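You operate a simulated robot arm through the tools that you are given. There is no shell and no other tool. Be economical: measure what you need, move in short steps, check, and stop when the job is done.

The job below is to be done with a simulated robot arm. You get a single attempt, and the scene is never put back.

## Task
Pressure-test the red valve to about the test card's figure, then let the pressure off.
Fine: release knob shut, pump up, shut the teal cock and watch it stand four seconds; end with cock and release open, needle at zero. The bonnet nuts stay tight. Where these are worked on the way, their far stop is far enough and under half their travel is too little: release knob.

Only the result counts: the job must be done as asked and must still hold three seconds after the hand-in. Knocking over, shifting, dropping, spilling or breaking anything else fails it.

## Robot
A 7-joint arm with a two-finger parallel gripper, fixed in place. Base frame: the origin is at the foot of the arm, x ahead of it, y to its left, z up; the work surface is at about z = 27. Lengths are in mm, angles in degrees, forces in N, time in s.
With the tool pointing down near the work surface it reaches from about 220 to 620 mm from the base axis. Its first joint turns from -66.0 to 66.0 degrees. Payload 2.6 kg.
Tool frame: the origin (TCP) lies between the finger pads and is the grasp point; the fingertips stand 30 mm ahead of it; z points along the fingers, y is the line along which they close. The gripper opens to 94 mm. The fingers are 28 mm wide and 10 mm thick; the gripper's body (50 by 96 mm) begins 55 mm behind the TCP.
Orientation is told as [roll, pitch, yaw] about the base's x, y, z axes, in that order, counted from this pose: with the fingers straight down and closing along the base's y, the tool's x points along the base's -x, its y along +y and its z along -z.

## Interface
- The arm moves only by the tool drive_tool. Its argument "plan" is a list of rows, each an object (a shift or turn left out is 0, a gripper value left out holds the last) with "dr": the turn, a rotation vector about the tool's x, y, z in units of 6 degrees (1.0 is 6 degrees), a list of three; "xyz": the shift along the tool's x, y, z in units of 30 mm (1.0 is 30 mm), a list of three; "gripper": the finger opening in mm, from 0 to 94. In form: [{"dr": [wx, wy, wz], "xyz": [tx, ty, tz], "gripper": gripper}, ...]. A call has 1 to 20 rows; each row shifts and turns the commanded pose from where the row before left it, along the tool's axes as they then stand. A call with a number of a shift or a turn outside -1 to 1 is refused whole. A row lasts 0.2 s, in which the tool goes at most 50 mm and 8.6 degrees; a call with a longer step from one row to the next is refused whole, and so is a gripper value outside its range. Where a pose cannot be reached the arm comes as near as it can. A force on the tool above 40 N (or 10 N above the force at the start of the call, whichever is more), or a blocked arm, ends the call early, and 0.2 s more pass. The fingers move at their own pace (about 72 mm/s each) and stop on an object; they squeeze with about 44 N. The grip force told is the motor's: it shows also when the fingers shut on nothing. Time passes only in rows, and 0.2 s behind the last, so rows that do not move let the fingers close. It gives the time, the measured TCP pose, the force on the tool (base axes), the opening and the grip force at its end, in the units of the frame above (readings bear some noise), with the torque about the TCP (base axes, N m) and any sound that the robot's microphone picked up, and new pictures: "views" is both (left out), scene, wrist or none.
- Cameras (640 x 400 px; columns grow to the right, rows downward): "scene" is fixed at [46.3, 438, 576]; the picture's right is [-0.69, -0.72, 0.00], its down [-0.33, 0.32, -0.89] and it looks along [0.64, -0.62, -0.46] (base axes); focal length 323 px, centre (320, 200). "wrist" rides on the gripper at [76, 14, -103] in the tool frame; the picture's right is [-0.18, 0.98, 0.00], its down [-0.75, -0.14, -0.64] and it looks along [-0.63, -0.12, 0.77] (tool axes); focal length 243 px, centre (320, 200). There is no depth. A picture from a camera that has moved, and an enlarged one, comes with that camera's place and axes in the base frame and with its lens.
- close_up(camera, box): a new picture of the part [left, top, right, bottom] of that camera's present view, enlarged. No time passes.
- close_job(): hands the job in; it is judged then, once.

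Work in short steps. Places have to be worked out from the pictures, the camera data and where the tool is seen: move nearer, look again, correct. Check each grasp and each placing, and mend what went wrong. You have 120 turns and 200 pictures in all, those below and enlarged ones among them. Open the gripper and draw the arm clear of the work before you hand the job in, unless the task says otherwise; then end with one line.

The tools are called as a command line: name --argument value ..., lists and objects as JSON in quotes. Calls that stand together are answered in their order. drive_tool: Moves the arm, as the interface text tells. Its arguments: {"type":"object","properties":{"plan":{"type":"array","items":{"type":"object","properties":{"dr":{"type":"array","items":{"type":"number"}},"xyz":{"type":"array","items":{"type":"number"}},"gripper":{"type":"number"}}}},"views":{"type":"string","enum":["both","scene","wrist","none"]}},"required":["plan"]} The other tools are called the same way: close_up (camera, box) takes an enlarged picture of a part of a camera's view; close_job () hands the job in.

At the start:

```text
time: 0.0
position: [360.4, -36.5, 422.4]
orientation: [0.0, 0.0, 0.0]
contact_force: [-0.3, -0.4, -0.4]
wrist_torque: [-0.02, -0.02, 0.0]
gripper_width: 94.2
gripper_force: 0.0
```

scene: 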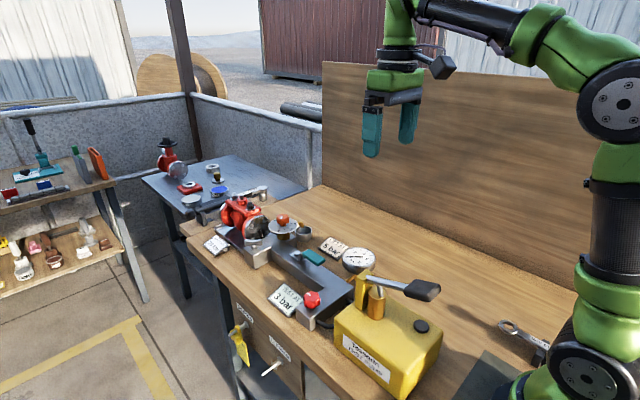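
wrist: 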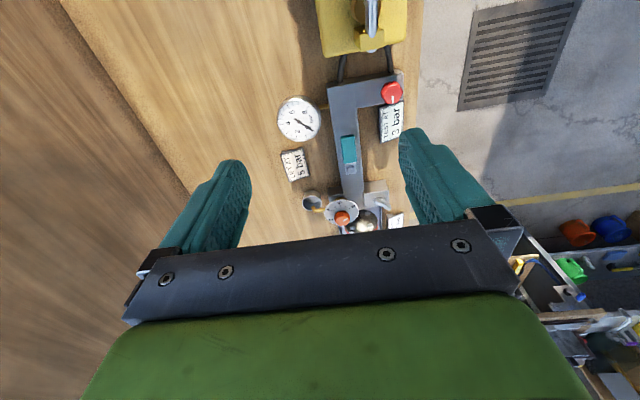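

I'll look closer at the bench before moving anything.

close_up --camera "scene" --box '[190, 180, 350, 280]'

close_up --camera "scene" --box '[260, 235, 452, 355]'

close_up --camera "wrist" --box '[260, 70, 420, 240]'

```text
4.00 times, centred on (270, 230) of scene
camera zoom: at [46.3, 438.0, 576.0], right [-0.69, -0.72, 0.0], down [-0.33, 0.32, -0.89], along [0.64, -0.62, -0.46], focal length 1293 px, centre (520, 80)
```

zoom: 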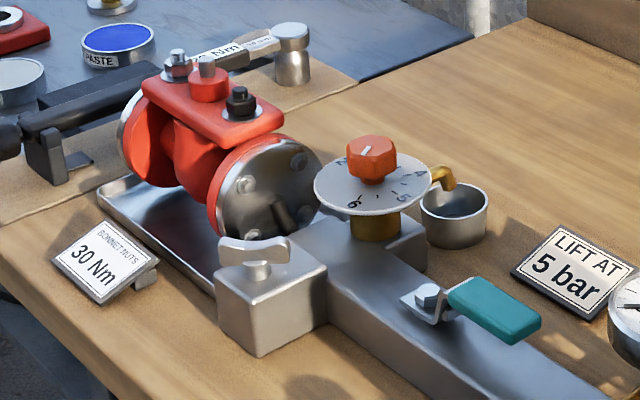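

```text
3.33 times, centred on (356, 295) of scene
camera zoom: at [46.3, 438.0, 576.0], right [-0.69, -0.72, 0.0], down [-0.33, 0.32, -0.89], along [0.64, -0.62, -0.46], focal length 1077 px, centre (200, -117)
```

zoom: 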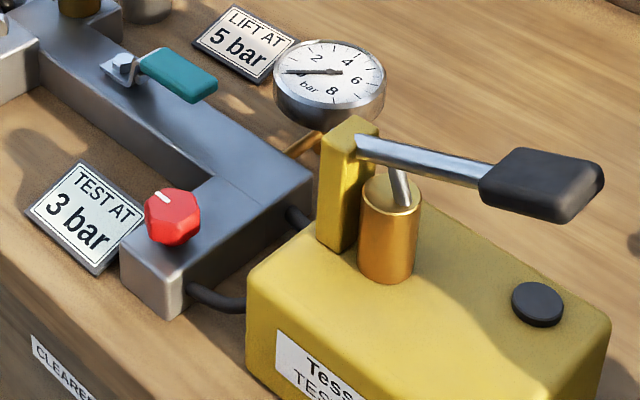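

```text
2.35 times, centred on (340, 155) of wrist
camera zoom: at [282.9, -22.3, 525.4], right [0.18, 0.98, 0.0], down [0.75, -0.14, 0.64], along [0.63, -0.12, -0.77], focal length 571 px, centre (273, 306)
```

zoom: 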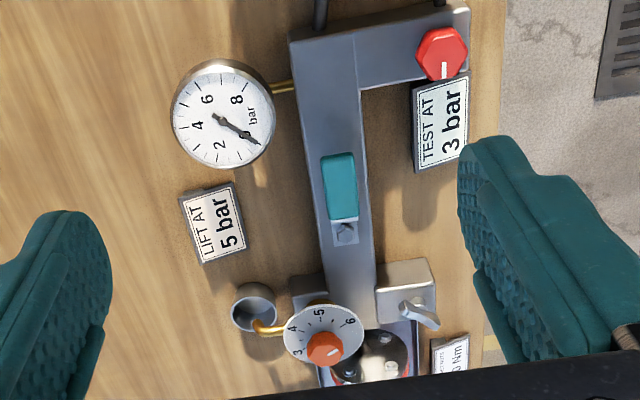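

The red release knob seems to be near (437, 80, 61), and the gauge reads about zero. I'll draw back in x to see the pump and its lever from above.

drive_tool --plan '[{"xyz": [1, 0.5, 0]}, {"xyz": [1, 0.5, 0]}, {"xyz": [1, 0.5, 0]}]' --views "wrist"

```text
time: 0.8
position: [268.6, 9.7, 423.6]
orientation: [0.1, 0.0, 0.0]
contact_force: [-0.5, -0.3, 0.1]
wrist_torque: [-0.02, 0.0, -0.02]
gripper_width: 94.2
gripper_force: 0.0
camera wrist: at [192.5, 23.7, 525.3], right [0.18, 0.98, 0.0], down [0.75, -0.14, 0.64], along [0.63, -0.12, -0.77], focal length 243 px, centre (320, 200)
```

wrist: 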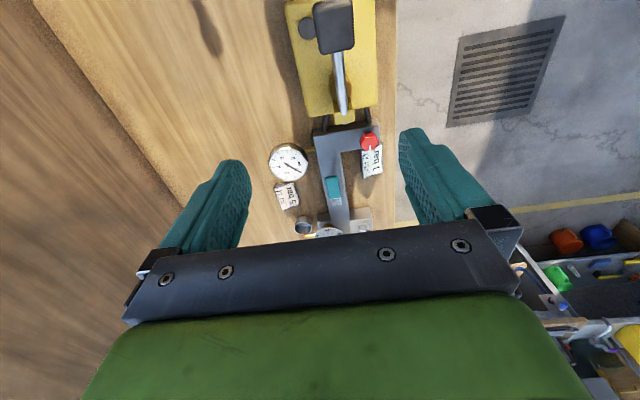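

The lever handle is near (220, 33, 200), raised, with its pivot near (325, 38, 166). I'll go above the release knob next and inspect it.

drive_tool --plan '[{"xyz": [-0.7, 0.29, 0.9]}, {"xyz": [-0.7, 0.29, 0.9]}, {"xyz": [-0.7, 0.29, 0.9]}, {"xyz": [-0.7, 0.29, 0.9]}, {"xyz": [-0.7, 0.29, 0.9]}, {"xyz": [-0.7, 0.29, 0.9]}, {"xyz": [-0.7, 0.29, 0.9]}, {"xyz": [-0.7, 0.29, 0.9]}]' --views "wrist"

close_up --camera "wrist" --box '[240, 90, 400, 240]'

```text
time: 2.6
position: [436.2, 77.9, 208.0]
orientation: [0.0, -0.1, 0.0]
contact_force: [0.1, 0.3, 0.1]
wrist_torque: [0.0, -0.01, 0.0]
gripper_width: 94.0
gripper_force: 0.0
camera wrist: at [360.3, 92.2, 310.0], right [0.18, 0.98, 0.0], down [0.75, -0.14, 0.64], along [0.63, -0.12, -0.77], focal length 243 px, centre (320, 200)
```

wrist: 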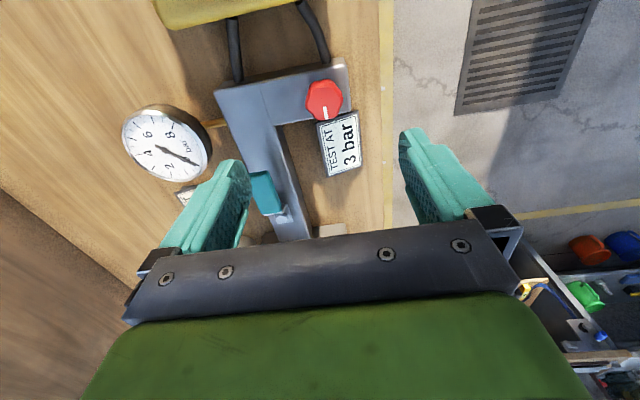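

```text
2.67 times, centred on (320, 165) of wrist
camera zoom: at [360.3, 92.2, 310.0], right [0.18, 0.98, 0.0], down [0.75, -0.14, 0.64], along [0.63, -0.12, -0.77], focal length 647 px, centre (320, 293)
```

zoom: 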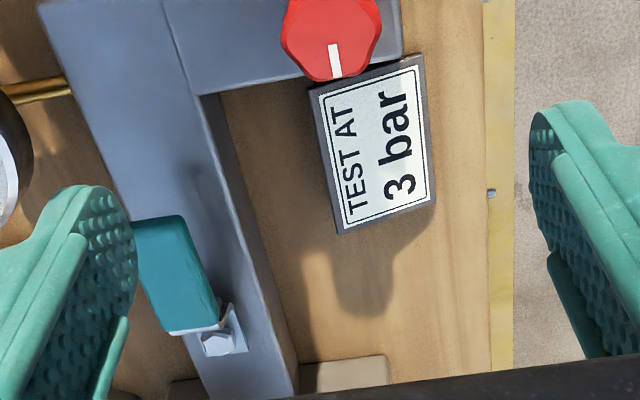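

The knob is near (438, 81, 60), with its pointer towards +x. I'll come down partly with a narrower opening and look again.

drive_tool --plan '[{"xyz": [0, 0.1, 1], "gripper": 56}, {"xyz": [0, 0, 1]}, {"xyz": [0, 0, 0.9]}, {}]'

close_up --camera "scene" --box '[260, 235, 420, 335]'

```text
time: 3.6
position: [438.1, 83.5, 119.5]
orientation: [0.0, 0.0, -0.1]
contact_force: [0.5, -0.1, -0.1]
wrist_torque: [0.05, 0.02, 0.01]
gripper_width: 56.0
gripper_force: 0.0
camera wrist: at [360.5, 96.5, 222.1], right [0.18, 0.98, 0.0], down [0.75, -0.14, 0.64], along [0.63, -0.12, -0.77], focal length 243 px, centre (320, 200)
```

scene: 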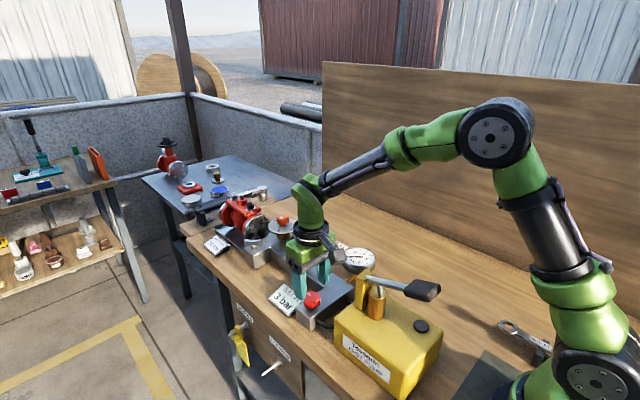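
wrist: 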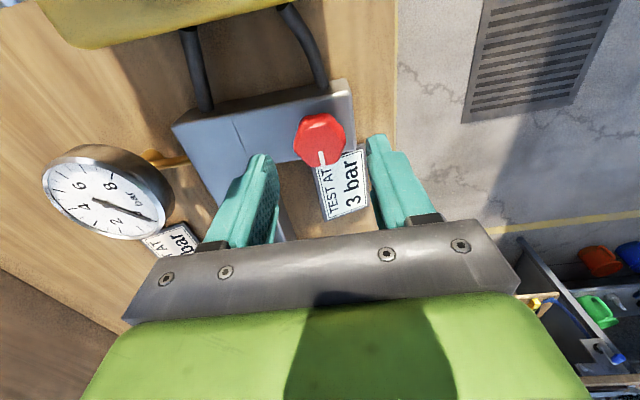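

```text
4.00 times, centred on (340, 285) of scene
camera zoom: at [46.3, 438.0, 576.0], right [-0.69, -0.72, 0.0], down [-0.33, 0.32, -0.89], along [0.64, -0.62, -0.46], focal length 1293 px, centre (240, -140)
```

zoom: 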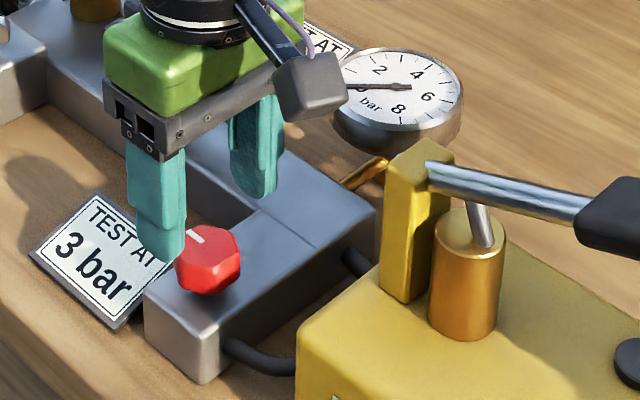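

The knob is at about (437, 81, 59) and roughly 34 mm across. I'll lower the tips beside it and close.

drive_tool --plan '[{"xyz": [0.03, -0.08, 0.6]}, {"xyz": [0, 0, 0.6]}, {}]'

close_up --camera "scene" --box '[260, 235, 420, 335]'

```text
time: 4.4
position: [434.6, 80.4, 84.6]
orientation: [0.1, 0.0, 0.0]
contact_force: [1.0, 0.6, -0.3]
wrist_torque: [0.01, 0.03, -0.03]
gripper_width: 55.9
gripper_force: 0.1
camera wrist: at [359.4, 93.9, 186.6], right [0.18, 0.98, 0.0], down [0.75, -0.14, 0.64], along [0.63, -0.12, -0.77], focal length 243 px, centre (320, 200)
```

scene: 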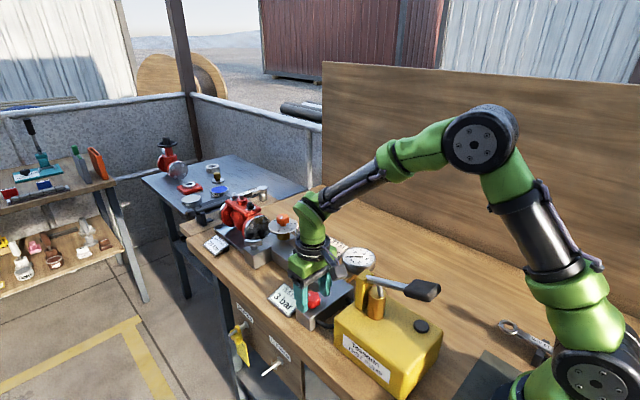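
wrist: 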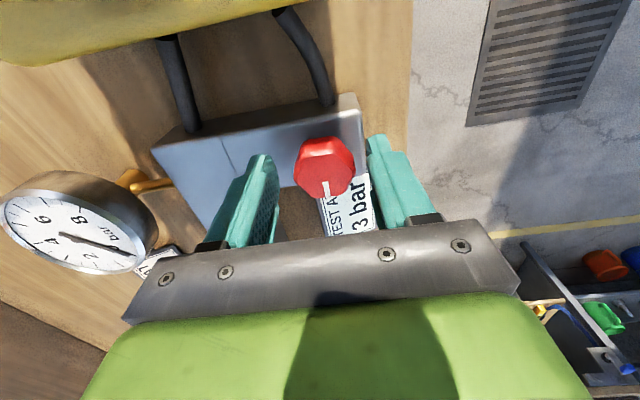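

```text
4.00 times, centred on (340, 285) of scene
camera zoom: at [46.3, 438.0, 576.0], right [-0.69, -0.72, 0.0], down [-0.33, 0.32, -0.89], along [0.64, -0.62, -0.46], focal length 1293 px, centre (240, -140)
```

zoom: 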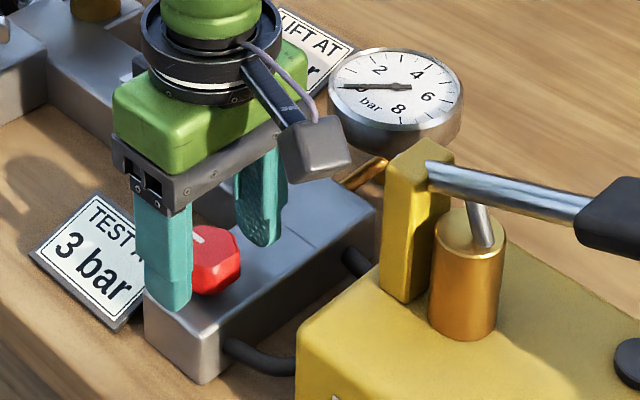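

The fingers straddle the knob, so I'll close on it.

drive_tool --plan '[{"xyz": [-0.1, 0.03, 0], "gripper": 20}, {}, {}, {}]'

```text
time: 5.4
position: [437.3, 81.2, 84.7]
orientation: [0.1, 0.2, 0.0]
contact_force: [-25.0, 6.1, 14.0]
wrist_torque: [0.05, -0.46, 0.01]
gripper_width: 34.8
gripper_force: 45.4
camera wrist: at [361.8, 95.5, 186.9], right [0.18, 0.98, 0.0], down [0.76, -0.14, 0.64], along [0.63, -0.12, -0.77], focal length 243 px, centre (320, 200)
```

scene: 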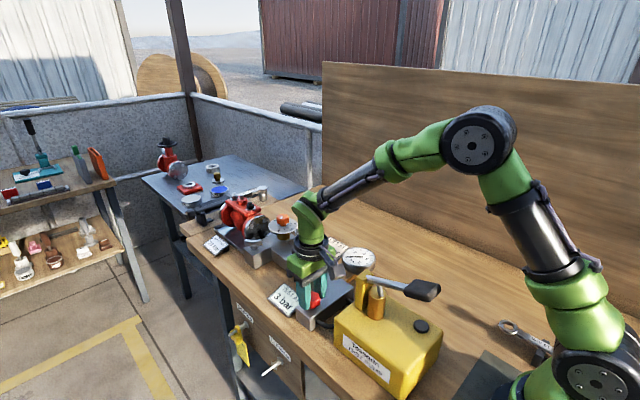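
wrist: 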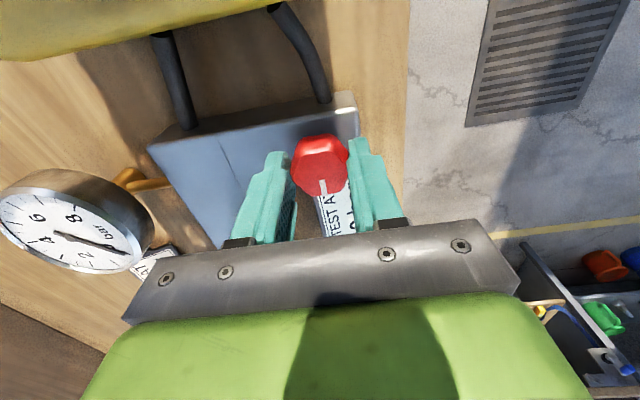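

I have the knob gripped at 34.8 mm. I'll try a small clockwise turn, as seen from above (tool +z), and check the torque and pointer.

drive_tool --plan '[{"dr": [0, 0, 0.8]}, {"dr": [0, 0, 0.8]}, {"dr": [0, 0, 0.8]}, {}]' --views "wrist"

```text
time: 6.4
position: [439.0, 81.6, 84.3]
orientation: [0.2, 0.3, -14.5]
contact_force: [-28.5, 13.8, 17.9]
wrist_torque: [0.11, -0.13, 0.08]
gripper_width: 34.7
gripper_force: 45.1
camera wrist: at [368.0, 114.4, 187.0], right [0.42, 0.91, 0.0], down [0.7, -0.33, 0.64], along [0.58, -0.27, -0.77], focal length 243 px, centre (320, 200)
```

wrist: 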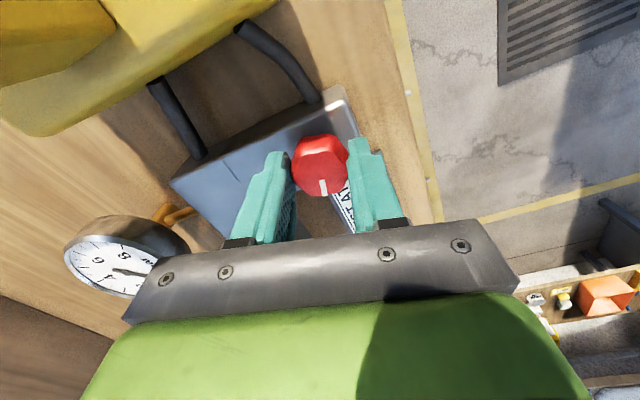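

The knob followed by 14.5° with little torque. I'll continue clockwise, easing back slightly in x.

drive_tool --plan '[{"dr": [0, 0, 1], "xyz": [0.08, 0, -0.03]}, {"dr": [0, 0, 1]}, {"dr": [0, 0, 1]}, {"dr": [0, 0, 1]}, {"dr": [0, 0, 1]}, {"dr": [0, 0, 1]}, {}]' --views "wrist"

```text
time: 7.4
position: [438.4, 84.1, 84.3]
orientation: [0.3, -0.1, -37.9]
contact_force: [3.6, 1.2, -2.8]
wrist_torque: [-0.11, 0.38, 0.02]
gripper_width: 35.1
gripper_force: 45.1
stopped in row 5: the force on the tool passed its limit (the readings are from after the stop); the commanded pose is now the measured one
camera wrist: at [385.9, 140.3, 186.4], right [0.75, 0.66, 0.0], down [0.51, -0.57, 0.64], along [0.43, -0.48, -0.77], focal length 243 px, centre (320, 200)
```

wrist: 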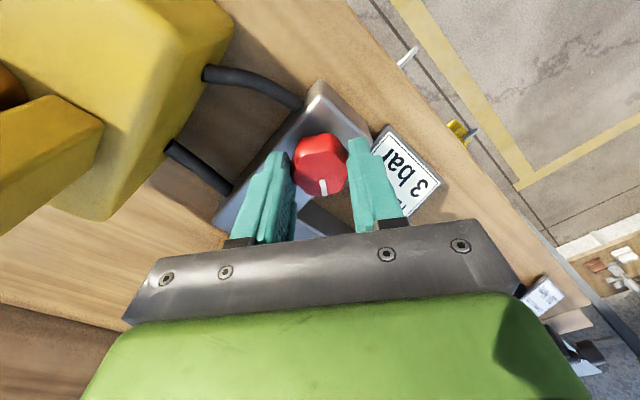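

The force limit tripped and the force has since reset to near zero; the knob still follows. I'll continue in smaller steps.

drive_tool --plan '[{"dr": [0, 0, 0.7]}, {"dr": [0, 0, 0.7]}, {"dr": [0, 0, 0.7]}, {"dr": [0, 0, 0.7]}, {"dr": [0, 0, 0.7]}, {}]' --views "wrist"

```text
time: 8.8
position: [438.6, 84.1, 83.9]
orientation: [0.4, -0.1, -58.7]
contact_force: [14.9, 7.1, -15.5]
wrist_torque: [-0.88, -0.5, 0.05]
gripper_width: 34.6
gripper_force: 44.8
camera wrist: at [410.4, 155.4, 186.5], right [0.94, 0.35, 0.01], down [0.27, -0.72, 0.64], along [0.23, -0.6, -0.77], focal length 243 px, centre (320, 200)
```

wrist: 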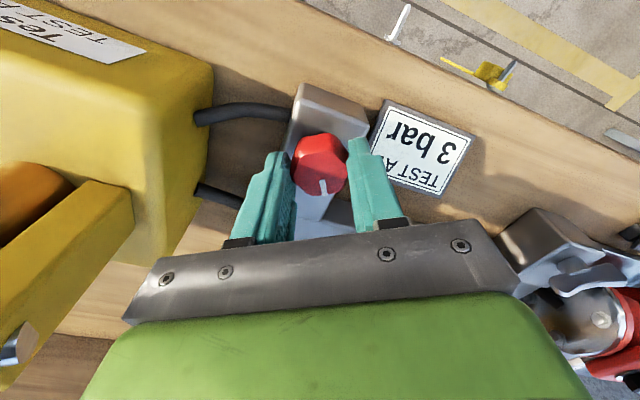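

It is still following at 58.7° of turn. I'll continue, easing the force with a small lateral correction.

drive_tool --plan '[{"dr": [0, 0, 0.7], "xyz": [0, 0.03, -0.03]}, {"dr": [0, 0, 0.7]}, {"dr": [0, 0, 0.7]}, {"dr": [0, 0, 0.7]}, {"dr": [0, 0, 0.7]}, {}]' --views "wrist"

close_up --camera "wrist" --box '[260, 80, 420, 230]'

```text
time: 9.7
position: [438.7, 82.9, 84.0]
orientation: [0.4, 0.0, -70.8]
contact_force: [2.9, 1.2, -4.1]
wrist_torque: [-0.06, 0.39, -0.04]
gripper_width: 34.7
gripper_force: 44.9
stopped in row 4: the force on the tool passed its limit (the readings are from after the stop); the commanded pose is now the measured one
camera wrist: at [426.4, 159.7, 186.7], right [0.99, 0.15, 0.01], down [0.11, -0.76, 0.64], along [0.1, -0.63, -0.77], focal length 243 px, centre (320, 200)
```

wrist: 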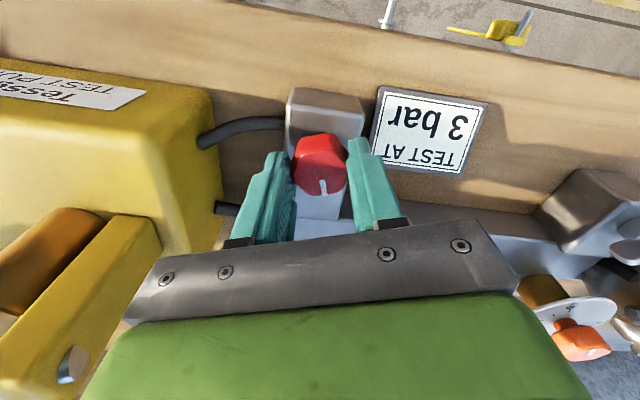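

```text
2.67 times, centred on (340, 155) of wrist
camera zoom: at [426.4, 159.7, 186.7], right [0.99, 0.15, 0.01], down [0.11, -0.76, 0.64], along [0.1, -0.63, -0.77], focal length 647 px, centre (267, 320)
```

zoom: 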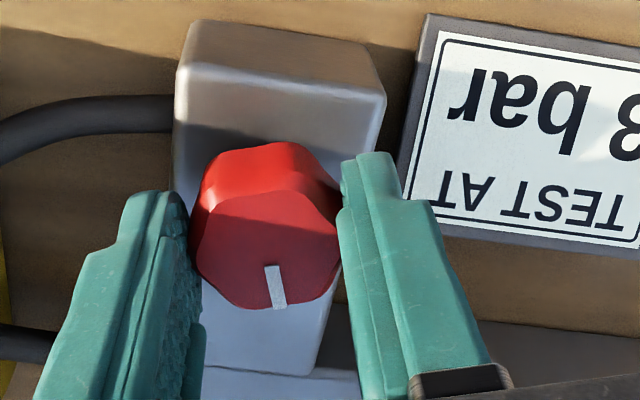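

The card is clear and the knob follows. I'll keep turning, more slowly.

drive_tool --plan '[{"dr": [0, 0, 0.5]}, {"dr": [0, 0, 0.5]}, {"dr": [0, 0, 0.5]}, {"dr": [0, 0, 0.5]}, {"dr": [0, 0, 0.5]}, {"dr": [0, 0, 0.5]}, {}]' --views "wrist"

```text
time: 11.3
position: [439.1, 82.9, 83.6]
orientation: [0.6, 0.1, -88.7]
contact_force: [17.2, 4.0, -14.8]
wrist_torque: [-0.93, 0.02, 0.01]
gripper_width: 34.8
gripper_force: 44.2
camera wrist: at [451.1, 159.7, 186.9], right [0.99, -0.16, 0.01], down [-0.13, -0.76, 0.64], along [-0.1, -0.63, -0.77], focal length 243 px, centre (320, 200)
```

wrist: 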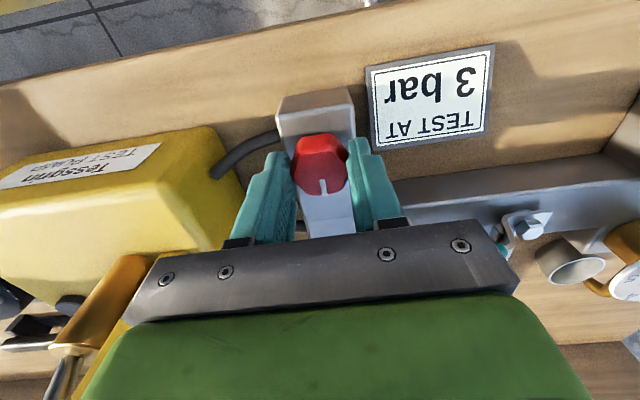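

It has turned 89° and still moves freely. I'll continue with a small force correction.

drive_tool --plan '[{"dr": [0, 0, 0.5], "xyz": [0, 0.05, 0.04]}, {"dr": [0, 0, 0.5]}, {"dr": [0, 0, 0.5]}, {"dr": [0, 0, 0.5]}, {"dr": [0, 0, 0.5]}, {"dr": [0, 0, 0.5]}, {"dr": [0, 0, 0.5]}, {"dr": [0, 0, 0.5]}, {}]' --views "wrist"

```text
time: 13.3
position: [441.8, 83.7, 81.3]
orientation: [0.5, 0.1, -112.6]
contact_force: [2.7, 1.0, 2.7]
wrist_torque: [-0.09, 0.47, 1.35]
gripper_width: 37.8
gripper_force: 45.5
camera wrist: at [482.0, 148.0, 185.1], right [0.84, -0.55, 0.01], down [-0.42, -0.64, 0.64], along [-0.35, -0.54, -0.77], focal length 243 px, centre (320, 200)
```

wrist: 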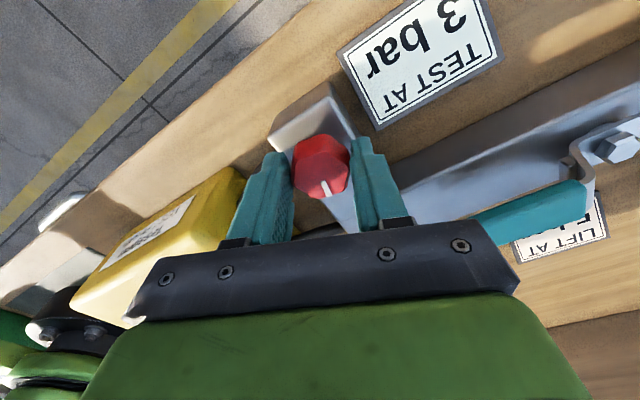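

The torque rose to 1.35 and the fingers began riding the hex, so the clockwise stop is reached at about 100°. I'll let go and rise straight up.

drive_tool --plan '[{"gripper": 60}, {}, {"xyz": [0, 0, -1]}, {"xyz": [0, 0, -1]}, {"xyz": [0, 0, -1]}, {"xyz": [0, 0, -1]}, {"xyz": [0, 0, -1]}]' --views "both"

close_up --camera "scene" --box '[260, 235, 420, 335]'

```text
time: 14.9
position: [439.4, 83.3, 232.2]
orientation: [0.2, 0.2, -112.7]
contact_force: [-0.1, 0.3, 0.6]
wrist_torque: [-0.03, -0.04, 0.0]
gripper_width: 59.8
gripper_force: 0.1
camera wrist: at [480.9, 146.6, 336.4], right [0.84, -0.55, 0.0], down [-0.42, -0.64, 0.64], along [-0.35, -0.54, -0.77], focal length 243 px, centre (320, 200)
```

scene: 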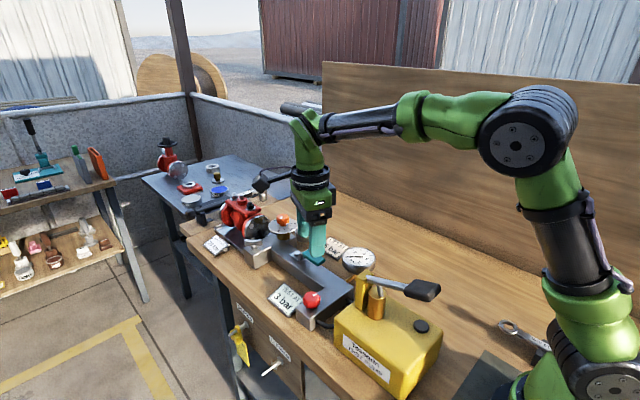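
wrist: 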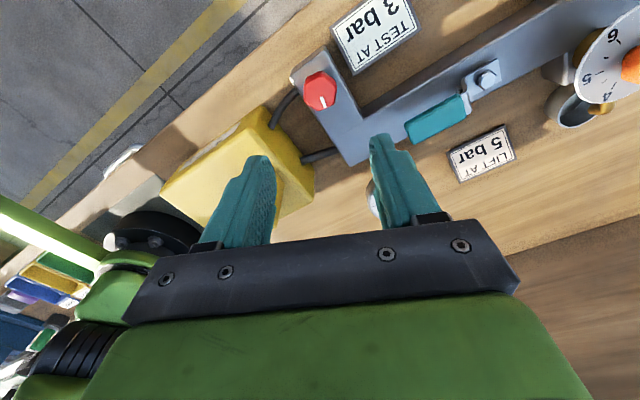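

```text
4.00 times, centred on (340, 285) of scene
camera zoom: at [46.3, 438.0, 576.0], right [-0.69, -0.72, 0.0], down [-0.33, 0.32, -0.89], along [0.64, -0.62, -0.46], focal length 1293 px, centre (240, -140)
```

zoom: 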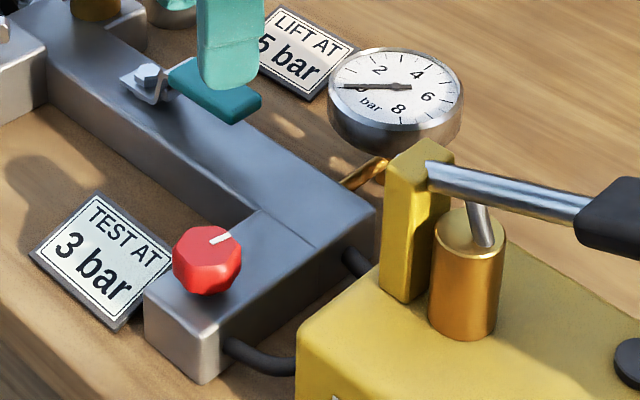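

The pointer now faces −y, so the knob turned about 95–100° to its stop. I'll rotate back to yaw 0 before going to the pump lever.

drive_tool --plan '[{"dr": [0, 0, -1], "xyz": [0, 0, -0.2]}, {"dr": [0, 0, -1], "xyz": [0, 0, -0.2]}, {"dr": [0, 0, -1], "xyz": [0, 0, -0.2]}, {"dr": [0, 0, -1], "xyz": [0, 0, -0.2]}, {"dr": [0, 0, -1], "xyz": [0, 0, -0.2]}, {"dr": [0, 0, -1], "xyz": [0, 0, -0.2]}, {"dr": [0, 0, -1], "xyz": [0, 0, -0.2]}, {"dr": [0, 0, -1], "xyz": [0, 0, -0.2]}, {"dr": [0, 0, -1], "xyz": [0, 0, -0.2]}, {"dr": [0, 0, -1], "xyz": [0, 0, -0.2]}, {"dr": [0, 0, -1], "xyz": [0, 0, -0.2]}, {"dr": [0, 0, -1], "xyz": [0, 0, -0.2]}, {"dr": [0, 0, -1], "xyz": [0, 0, -0.2]}, {"dr": [0, 0, -1], "xyz": [0, 0, -0.2]}, {"dr": [0, 0, -1], "xyz": [0, 0, -0.2]}, {"dr": [0, 0, -1]}, {"dr": [0, 0, -1]}, {"dr": [0, 0, -1]}, {"dr": [0, 0, -0.8]}, {}]' --views "none"

```text
time: 19.1
position: [438.9, 83.0, 322.7]
orientation: [0.1, -0.4, 0.3]
contact_force: [0.7, 0.3, -0.7]
wrist_torque: [0.02, 0.03, -0.03]
gripper_width: 60.0
gripper_force: 0.0
```

Next I'll move above the pump handle, which I estimate at (220–240, 33, 200).

drive_tool --plan '[{"xyz": [0.95, -0.233, 0.1]}, {"xyz": [0.95, -0.233, 0.1]}, {"xyz": [0.95, -0.233, 0.1]}, {"xyz": [0.95, -0.233, 0.1]}, {"xyz": [0.95, -0.233, 0.1]}, {"xyz": [0.95, -0.233, 0.1]}, {"xyz": [0.95, -0.233, 0.1]}, {}]'

```text
time: 20.9
position: [238.7, 35.5, 300.6]
orientation: [0.1, -0.3, 0.1]
contact_force: [0.2, 0.9, 0.2]
wrist_torque: [-0.02, 0.03, -0.01]
gripper_width: 60.0
gripper_force: 0.1
camera wrist: at [161.7, 47.9, 402.6], right [0.18, 0.98, 0.0], down [0.75, -0.14, 0.65], along [0.64, -0.12, -0.76], focal length 243 px, centre (320, 200)
```

scene: 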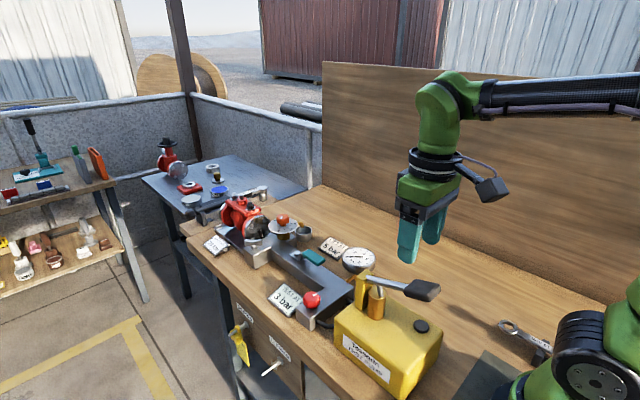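
wrist: 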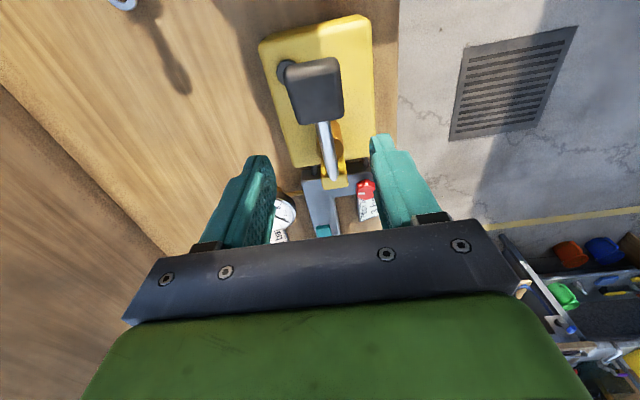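

The handle centre refines to (221, 33, 190), spanning x from about 200 to 253 and 42 mm wide. I'll straddle it at x≈238 with the fingertips just past its underside.

drive_tool --plan '[{"xyz": [0, -0.07, 0.8]}, {"xyz": [0, 0, 0.8]}, {"xyz": [0, 0, 0.8]}, {"xyz": [0, 0, 0.8]}, {}]'

close_up --camera "scene" --box '[340, 220, 500, 340]'

```text
time: 22.1
position: [241.5, 31.6, 205.8]
orientation: [0.2, -0.3, 0.1]
contact_force: [0.0, 0.0, -0.3]
wrist_torque: [0.02, 0.03, 0.0]
gripper_width: 60.1
gripper_force: 0.0
camera wrist: at [163.0, 46.4, 306.4], right [0.18, 0.98, 0.0], down [0.75, -0.14, 0.65], along [0.64, -0.12, -0.76], focal length 243 px, centre (320, 200)
```

scene: 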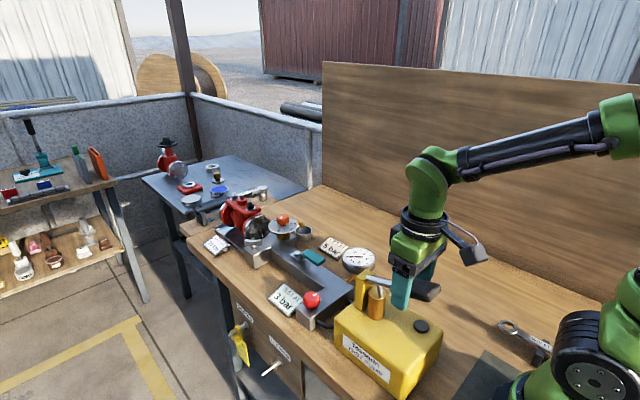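
wrist: 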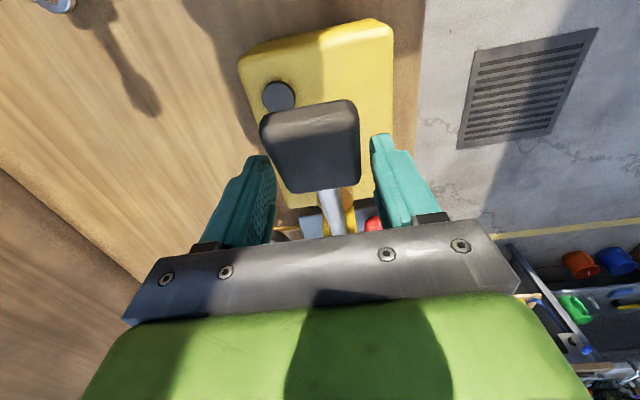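

```text
3.33 times, centred on (420, 280) of scene
camera zoom: at [46.3, 438.0, 576.0], right [-0.69, -0.72, 0.0], down [-0.33, 0.32, -0.89], along [0.64, -0.62, -0.46], focal length 1077 px, centre (-13, -67)
```

zoom: 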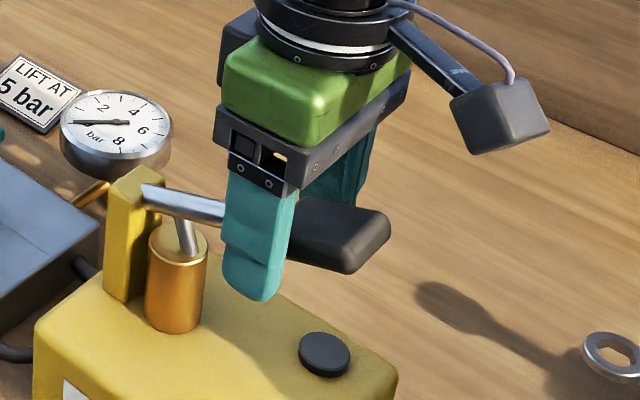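

The fingers straddle the handle, with the tips just below it. I'll shift back 4 mm and close.

drive_tool --plan '[{"xyz": [0.15, -0.03, 0.05]}, {"gripper": 30}, {}, {}, {}]' --views "wrist"

```text
time: 22.9
position: [235.4, 35.2, 203.2]
orientation: [0.5, -0.3, 0.3]
contact_force: [1.3, 2.4, -3.1]
wrist_torque: [-0.37, -0.29, -0.26]
gripper_width: 46.4
gripper_force: 45.3
stopped in row 3: the force on the tool passed its limit (the readings are from after the stop); the commanded pose is now the measured one
camera wrist: at [158.8, 47.4, 305.0], right [0.18, 0.98, 0.01], down [0.75, -0.14, 0.65], along [0.64, -0.11, -0.76], focal length 243 px, centre (320, 200)
```

wrist: 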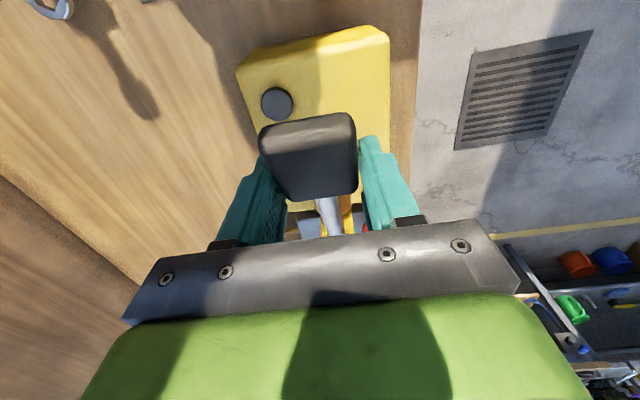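

The handle is held at 46.4 mm. The arc at this point is nearly vertical, so I'll stroke straight down in small steps and watch the force and gauge.

drive_tool --plan '[{"xyz": [0.02, 0, 0.25]}, {"xyz": [0.02, 0, 0.25]}, {"xyz": [0, 0, 0.25]}, {"xyz": [0, 0, 0.25]}, {}]' --views "scene"

close_up --camera "scene" --box '[340, 220, 500, 340]'

```text
time: 23.4
position: [232.5, 35.0, 192.3]
orientation: [0.6, 0.1, 0.1]
contact_force: [-1.7, 0.5, 1.1]
wrist_torque: [0.04, 0.01, 0.01]
gripper_width: 45.9
gripper_force: 45.0
stopped in row 2: the force on the tool passed its limit (the readings are from after the stop); the commanded pose is now the measured one
```

scene: 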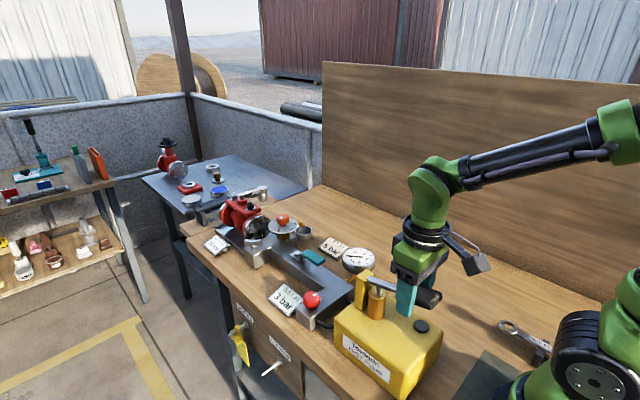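

```text
3.33 times, centred on (420, 280) of scene
camera zoom: at [46.3, 438.0, 576.0], right [-0.69, -0.72, 0.0], down [-0.33, 0.32, -0.89], along [0.64, -0.62, -0.46], focal length 1077 px, centre (-13, -67)
```

zoom: 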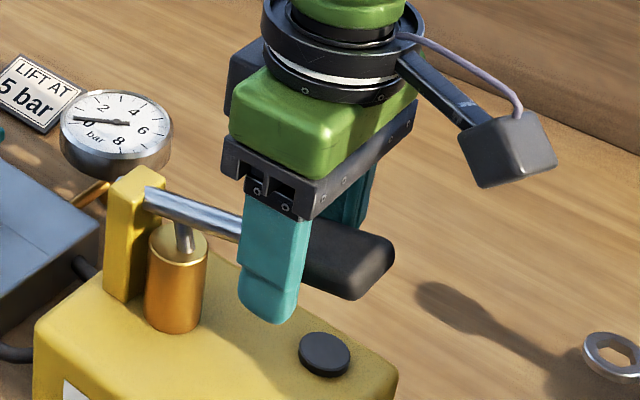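

The lever went down 11 mm and the needle perhaps lifted slightly. I'll continue with gentler steps.

drive_tool --plan '[{"xyz": [0.01, 0, 0.12]}, {"xyz": [0.01, 0, 0.12]}, {"xyz": [0.01, 0, 0.12]}, {"xyz": [0, 0, 0.12]}, {"xyz": [0, 0, 0.12]}, {"xyz": [0, 0, 0.12]}, {"xyz": [0, 0, 0.12]}, {"xyz": [0, 0, 0.12]}]' --views "none"

close_up --camera "scene" --box '[340, 220, 500, 340]'

```text
time: 24.8
position: [229.7, 34.9, 169.8]
orientation: [0.6, 0.8, -0.2]
contact_force: [-0.7, 0.7, 0.1]
wrist_torque: [0.0, 0.02, 0.1]
gripper_width: 45.4
gripper_force: 44.6
stopped in row 6: the force on the tool passed its limit (the readings are from after the stop); the commanded pose is now the measured one
```

```text
3.33 times, centred on (420, 280) of scene
camera zoom: at [46.3, 438.0, 576.0], right [-0.69, -0.72, 0.0], down [-0.33, 0.32, -0.89], along [0.64, -0.62, -0.46], focal length 1077 px, centre (-13, -67)
```

zoom: 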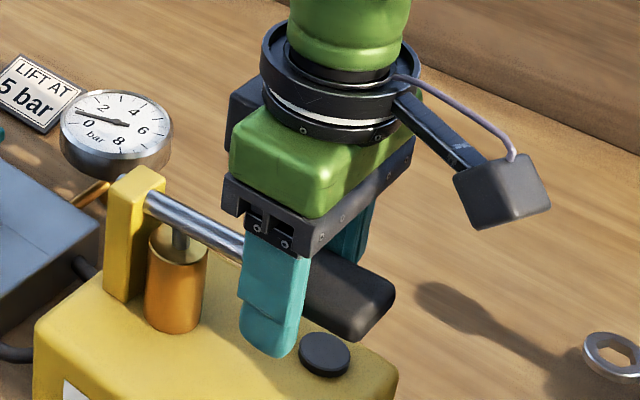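

The needle is rising (about 0.4 bar), so the knob is shut. I'll continue the stroke.

drive_tool --plan '[{"xyz": [0, 0, 0.12]}, {"xyz": [0, 0, 0.12]}, {"xyz": [0, 0, 0.12]}, {"xyz": [-0.01, 0, 0.12]}, {"xyz": [-0.01, 0, 0.12]}, {"xyz": [-0.02, 0, 0.12]}]' --views "none"

close_up --camera "scene" --box '[340, 220, 500, 340]'

```text
time: 26.1
position: [229.0, 34.6, 151.8]
orientation: [0.4, 1.0, -0.3]
contact_force: [-4.2, -3.7, 11.4]
wrist_torque: [-0.01, 0.45, 0.2]
gripper_width: 45.8
gripper_force: 44.6
stopped in row 6: the force on the tool passed its limit (the readings are from after the stop); the commanded pose is now the measured one
```

```text
3.33 times, centred on (420, 280) of scene
camera zoom: at [46.3, 438.0, 576.0], right [-0.69, -0.72, 0.0], down [-0.33, 0.32, -0.89], along [0.64, -0.62, -0.46], focal length 1077 px, centre (-13, -67)
```

zoom: 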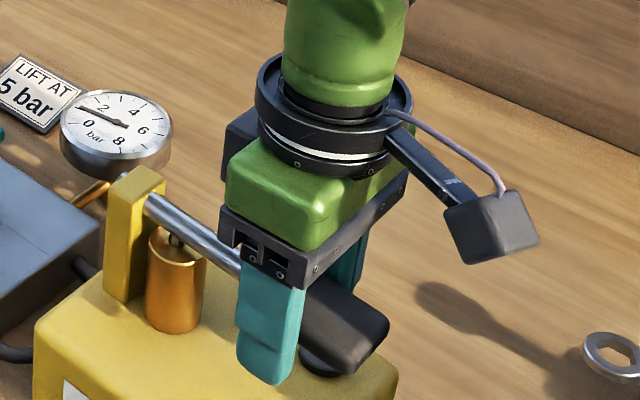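

That looks near the bottom of the stroke, with the gauge at about 0.8 bar. I'll lift the lever back up along the same arc.

drive_tool --plan '[{"xyz": [0.01, 0, -0.2]}, {"xyz": [0.01, 0, -0.2]}, {"xyz": [0, 0, -0.2]}, {"xyz": [0, 0, -0.2]}, {"xyz": [-0.02, 0, -0.2]}, {"xyz": [-0.03, 0, -0.2]}, {"xyz": [-0.05, 0, -0.2]}]' --views "none"

close_up --camera "scene" --box '[340, 220, 500, 340]'

```text
time: 27.5
position: [232.2, 35.3, 186.9]
orientation: [0.4, 0.5, 0.0]
contact_force: [1.7, 0.6, -1.3]
wrist_torque: [0.01, 0.08, 0.01]
gripper_width: 46.0
gripper_force: 44.9
stopped in row 7: the force on the tool passed its limit (the readings are from after the stop); the commanded pose is now the measured one
```

```text
3.33 times, centred on (420, 280) of scene
camera zoom: at [46.2, 438.0, 576.0], right [-0.69, -0.72, 0.0], down [-0.33, 0.32, -0.89], along [0.64, -0.62, -0.46], focal length 1077 px, centre (-13, -67)
```

zoom: 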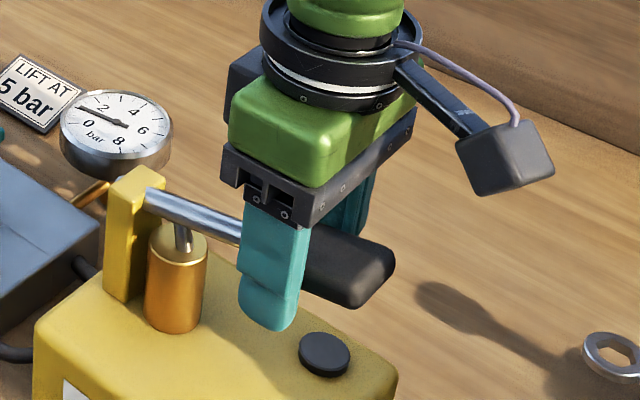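

The pressure holds on the upstroke. I'll raise the lever the rest of the way.

drive_tool --plan '[{"xyz": [-0.03, 0, -0.15]}, {"xyz": [-0.03, 0, -0.15]}, {"xyz": [-0.04, 0, -0.15]}, {"xyz": [-0.04, 0, -0.15]}, {"xyz": [-0.04, 0, -0.15]}]' --views "none"

close_up --camera "scene" --box '[335, 240, 385, 275]'

```text
time: 28.5
position: [236.2, 33.8, 203.7]
orientation: [0.5, 0.3, 0.0]
contact_force: [1.9, -0.2, -5.2]
wrist_torque: [-0.04, -0.26, -0.14]
gripper_width: 46.0
gripper_force: 45.4
stopped in row 4: the force on the tool passed its limit (the readings are from after the stop); the commanded pose is now the measured one
```

```text
11.43 times, centred on (360, 258) of scene
camera zoom: at [46.3, 438.0, 576.0], right [-0.69, -0.72, 0.0], down [-0.33, 0.32, -0.89], along [0.64, -0.62, -0.46], focal length 3693 px, centre (-137, -457)
```

zoom: 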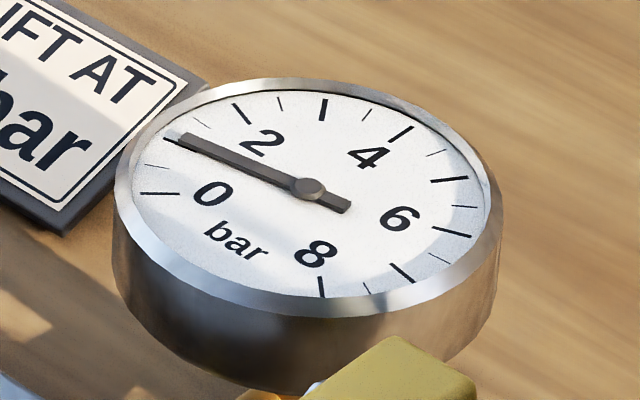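

Each full stroke gives about 1 bar, and the gauge reads 1.0 now. Here is the second downstroke.

drive_tool --plan '[{"xyz": [0.04, 0, 0.13]}, {"xyz": [0.04, 0, 0.13]}, {"xyz": [0.03, 0, 0.13]}, {"xyz": [0.03, 0, 0.13]}, {"xyz": [0.02, 0, 0.13]}, {"xyz": [0.02, 0, 0.13]}, {"xyz": [0.01, 0, 0.13]}, {"xyz": [0.01, 0, 0.13]}, {"xyz": [0, 0, 0.13]}, {"xyz": [0, 0, 0.13]}, {"xyz": [-0.01, 0, 0.13]}, {"xyz": [-0.01, 0, 0.13]}]' --views "none"

close_up --camera "scene" --box '[335, 240, 385, 275]'

```text
time: 31.1
position: [229.7, 35.5, 155.3]
orientation: [0.5, 0.7, -0.2]
contact_force: [-32.4, -13.2, 11.6]
wrist_torque: [0.01, -1.04, 0.01]
gripper_width: 46.2
gripper_force: 44.6
```

```text
11.43 times, centred on (360, 258) of scene
camera zoom: at [46.2, 438.0, 576.0], right [-0.69, -0.72, 0.0], down [-0.33, 0.32, -0.89], along [0.64, -0.62, -0.46], focal length 3693 px, centre (-137, -457)
```

zoom: 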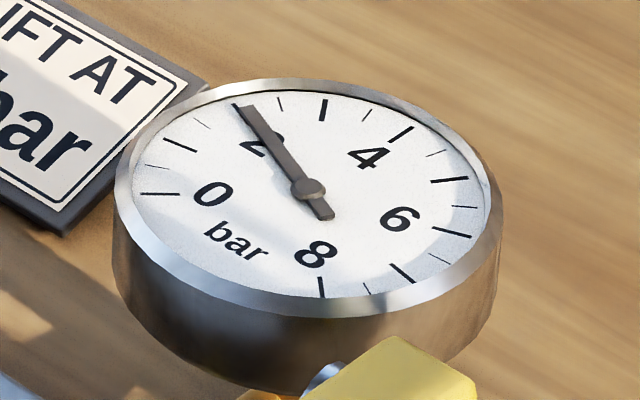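

The gauge reads about 2.05 bar. Now the upstroke.

drive_tool --plan '[{"xyz": [0.06, 0, -0.13]}, {"xyz": [0, 0, -0.13]}, {"xyz": [0, 0, -0.13]}, {"xyz": [0, 0, -0.13]}, {"xyz": [-0.01, 0, -0.13]}, {"xyz": [-0.01, 0, -0.13]}, {"xyz": [-0.02, 0, -0.13]}, {"xyz": [-0.03, 0, -0.13]}, {"xyz": [-0.03, 0, -0.13]}, {"xyz": [-0.04, 0, -0.13]}, {"xyz": [-0.04, 0, -0.13]}, {"xyz": [-0.04, 0, -0.13]}]' --views "none"

close_up --camera "scene" --box '[335, 220, 495, 340]'

```text
time: 33.7
position: [236.9, 35.6, 201.6]
orientation: [0.4, 0.1, 0.2]
contact_force: [32.3, -2.5, -27.3]
wrist_torque: [0.09, 0.49, -0.04]
gripper_width: 45.9
gripper_force: 45.2
```

```text
3.33 times, centred on (415, 280) of scene
camera zoom: at [46.4, 438.0, 576.0], right [-0.69, -0.72, 0.0], down [-0.33, 0.32, -0.89], along [0.64, -0.62, -0.46], focal length 1077 px, centre (3, -67)
```

zoom: 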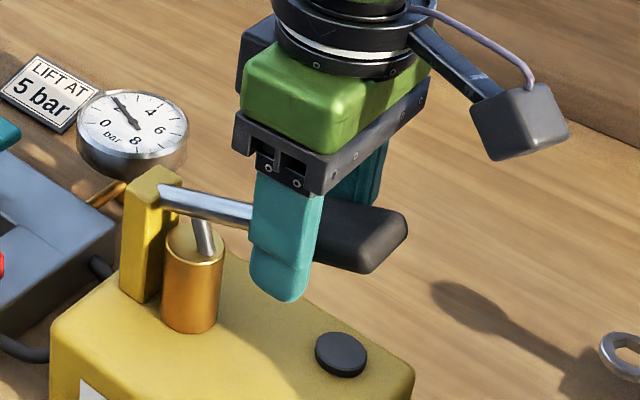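

The gauge holds at 2. Third downstroke, stopping a little early to read it.

drive_tool --plan '[{"xyz": [0.0, 0, 0.13]}, {"xyz": [0.02, 0, 0.13]}, {"xyz": [0.03, 0, 0.13]}, {"xyz": [0.03, 0, 0.13]}, {"xyz": [0.02, 0, 0.13]}, {"xyz": [0.02, 0, 0.13]}, {"xyz": [0.01, 0, 0.13]}, {"xyz": [0.01, 0, 0.13]}, {"xyz": [0, 0, 0.13]}, {"xyz": [0, 0, 0.13]}, {"xyz": [-0.01, 0, 0.1]}]' --views "none"

close_up --camera "scene" --box '[335, 240, 385, 275]'

```text
time: 36.1
position: [229.6, 34.8, 159.6]
orientation: [0.5, 0.8, -0.2]
contact_force: [-34.8, -22.2, 12.1]
wrist_torque: [-0.02, -1.02, 0.05]
gripper_width: 46.0
gripper_force: 44.4
```

```text
11.43 times, centred on (360, 258) of scene
camera zoom: at [46.2, 438.0, 576.0], right [-0.69, -0.72, 0.0], down [-0.33, 0.32, -0.89], along [0.64, -0.62, -0.46], focal length 3693 px, centre (-137, -457)
```

zoom: 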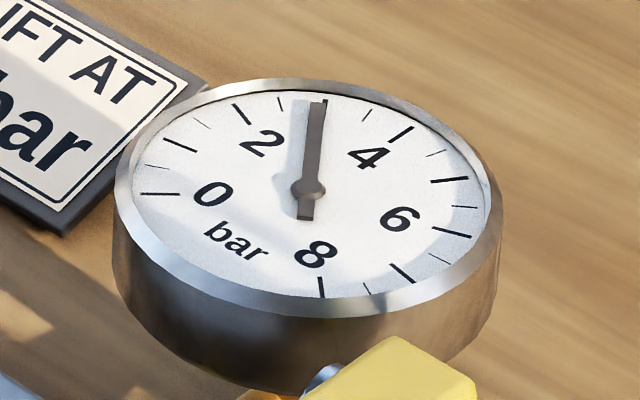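

The gauge reads about 2.95–3 bar. I'll release the handle and rise.

drive_tool --plan '[{"gripper": 66}, {}, {"xyz": [-0.1, 0, -0.6]}, {"xyz": [-0.2, 0, -1]}, {"xyz": [-0.9, 0, -1]}, {"xyz": [-1, 0, -0.4]}, {"xyz": [-1, 0, 0]}, {"xyz": [-1, 0, 0]}, {"xyz": [-1, 0, 0]}, {"xyz": [-1, 0, 0]}]'

close_up --camera "scene" --box '[260, 220, 420, 320]'

```text
time: 38.3
position: [418.9, 34.3, 249.9]
orientation: [0.5, 0.3, -0.1]
contact_force: [1.4, -0.1, 0.8]
wrist_torque: [0.0, 0.0, 0.0]
gripper_width: 66.0
gripper_force: 0.2
camera wrist: at [343.3, 47.4, 352.8], right [0.18, 0.98, 0.01], down [0.76, -0.15, 0.64], along [0.63, -0.11, -0.77], focal length 243 px, centre (320, 200)
```

scene: 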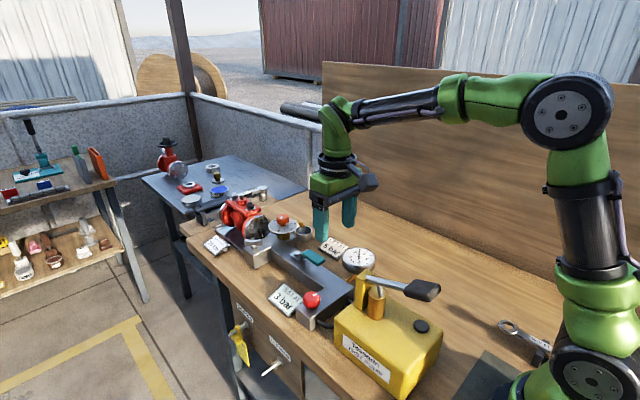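
wrist: 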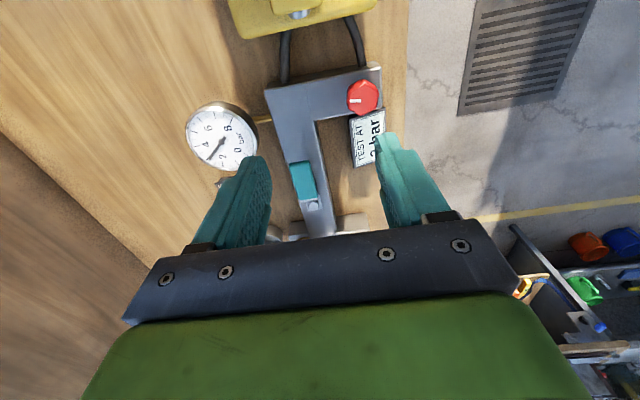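

```text
4.00 times, centred on (340, 270) of scene
camera zoom: at [46.3, 438.0, 576.0], right [-0.69, -0.72, 0.0], down [-0.33, 0.32, -0.89], along [0.64, -0.62, -0.46], focal length 1293 px, centre (240, -80)
```

zoom: 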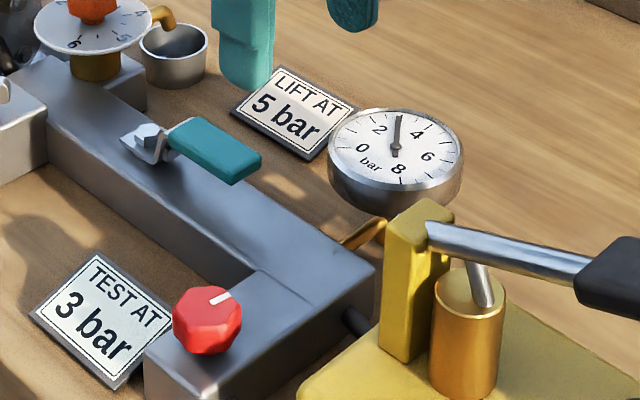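

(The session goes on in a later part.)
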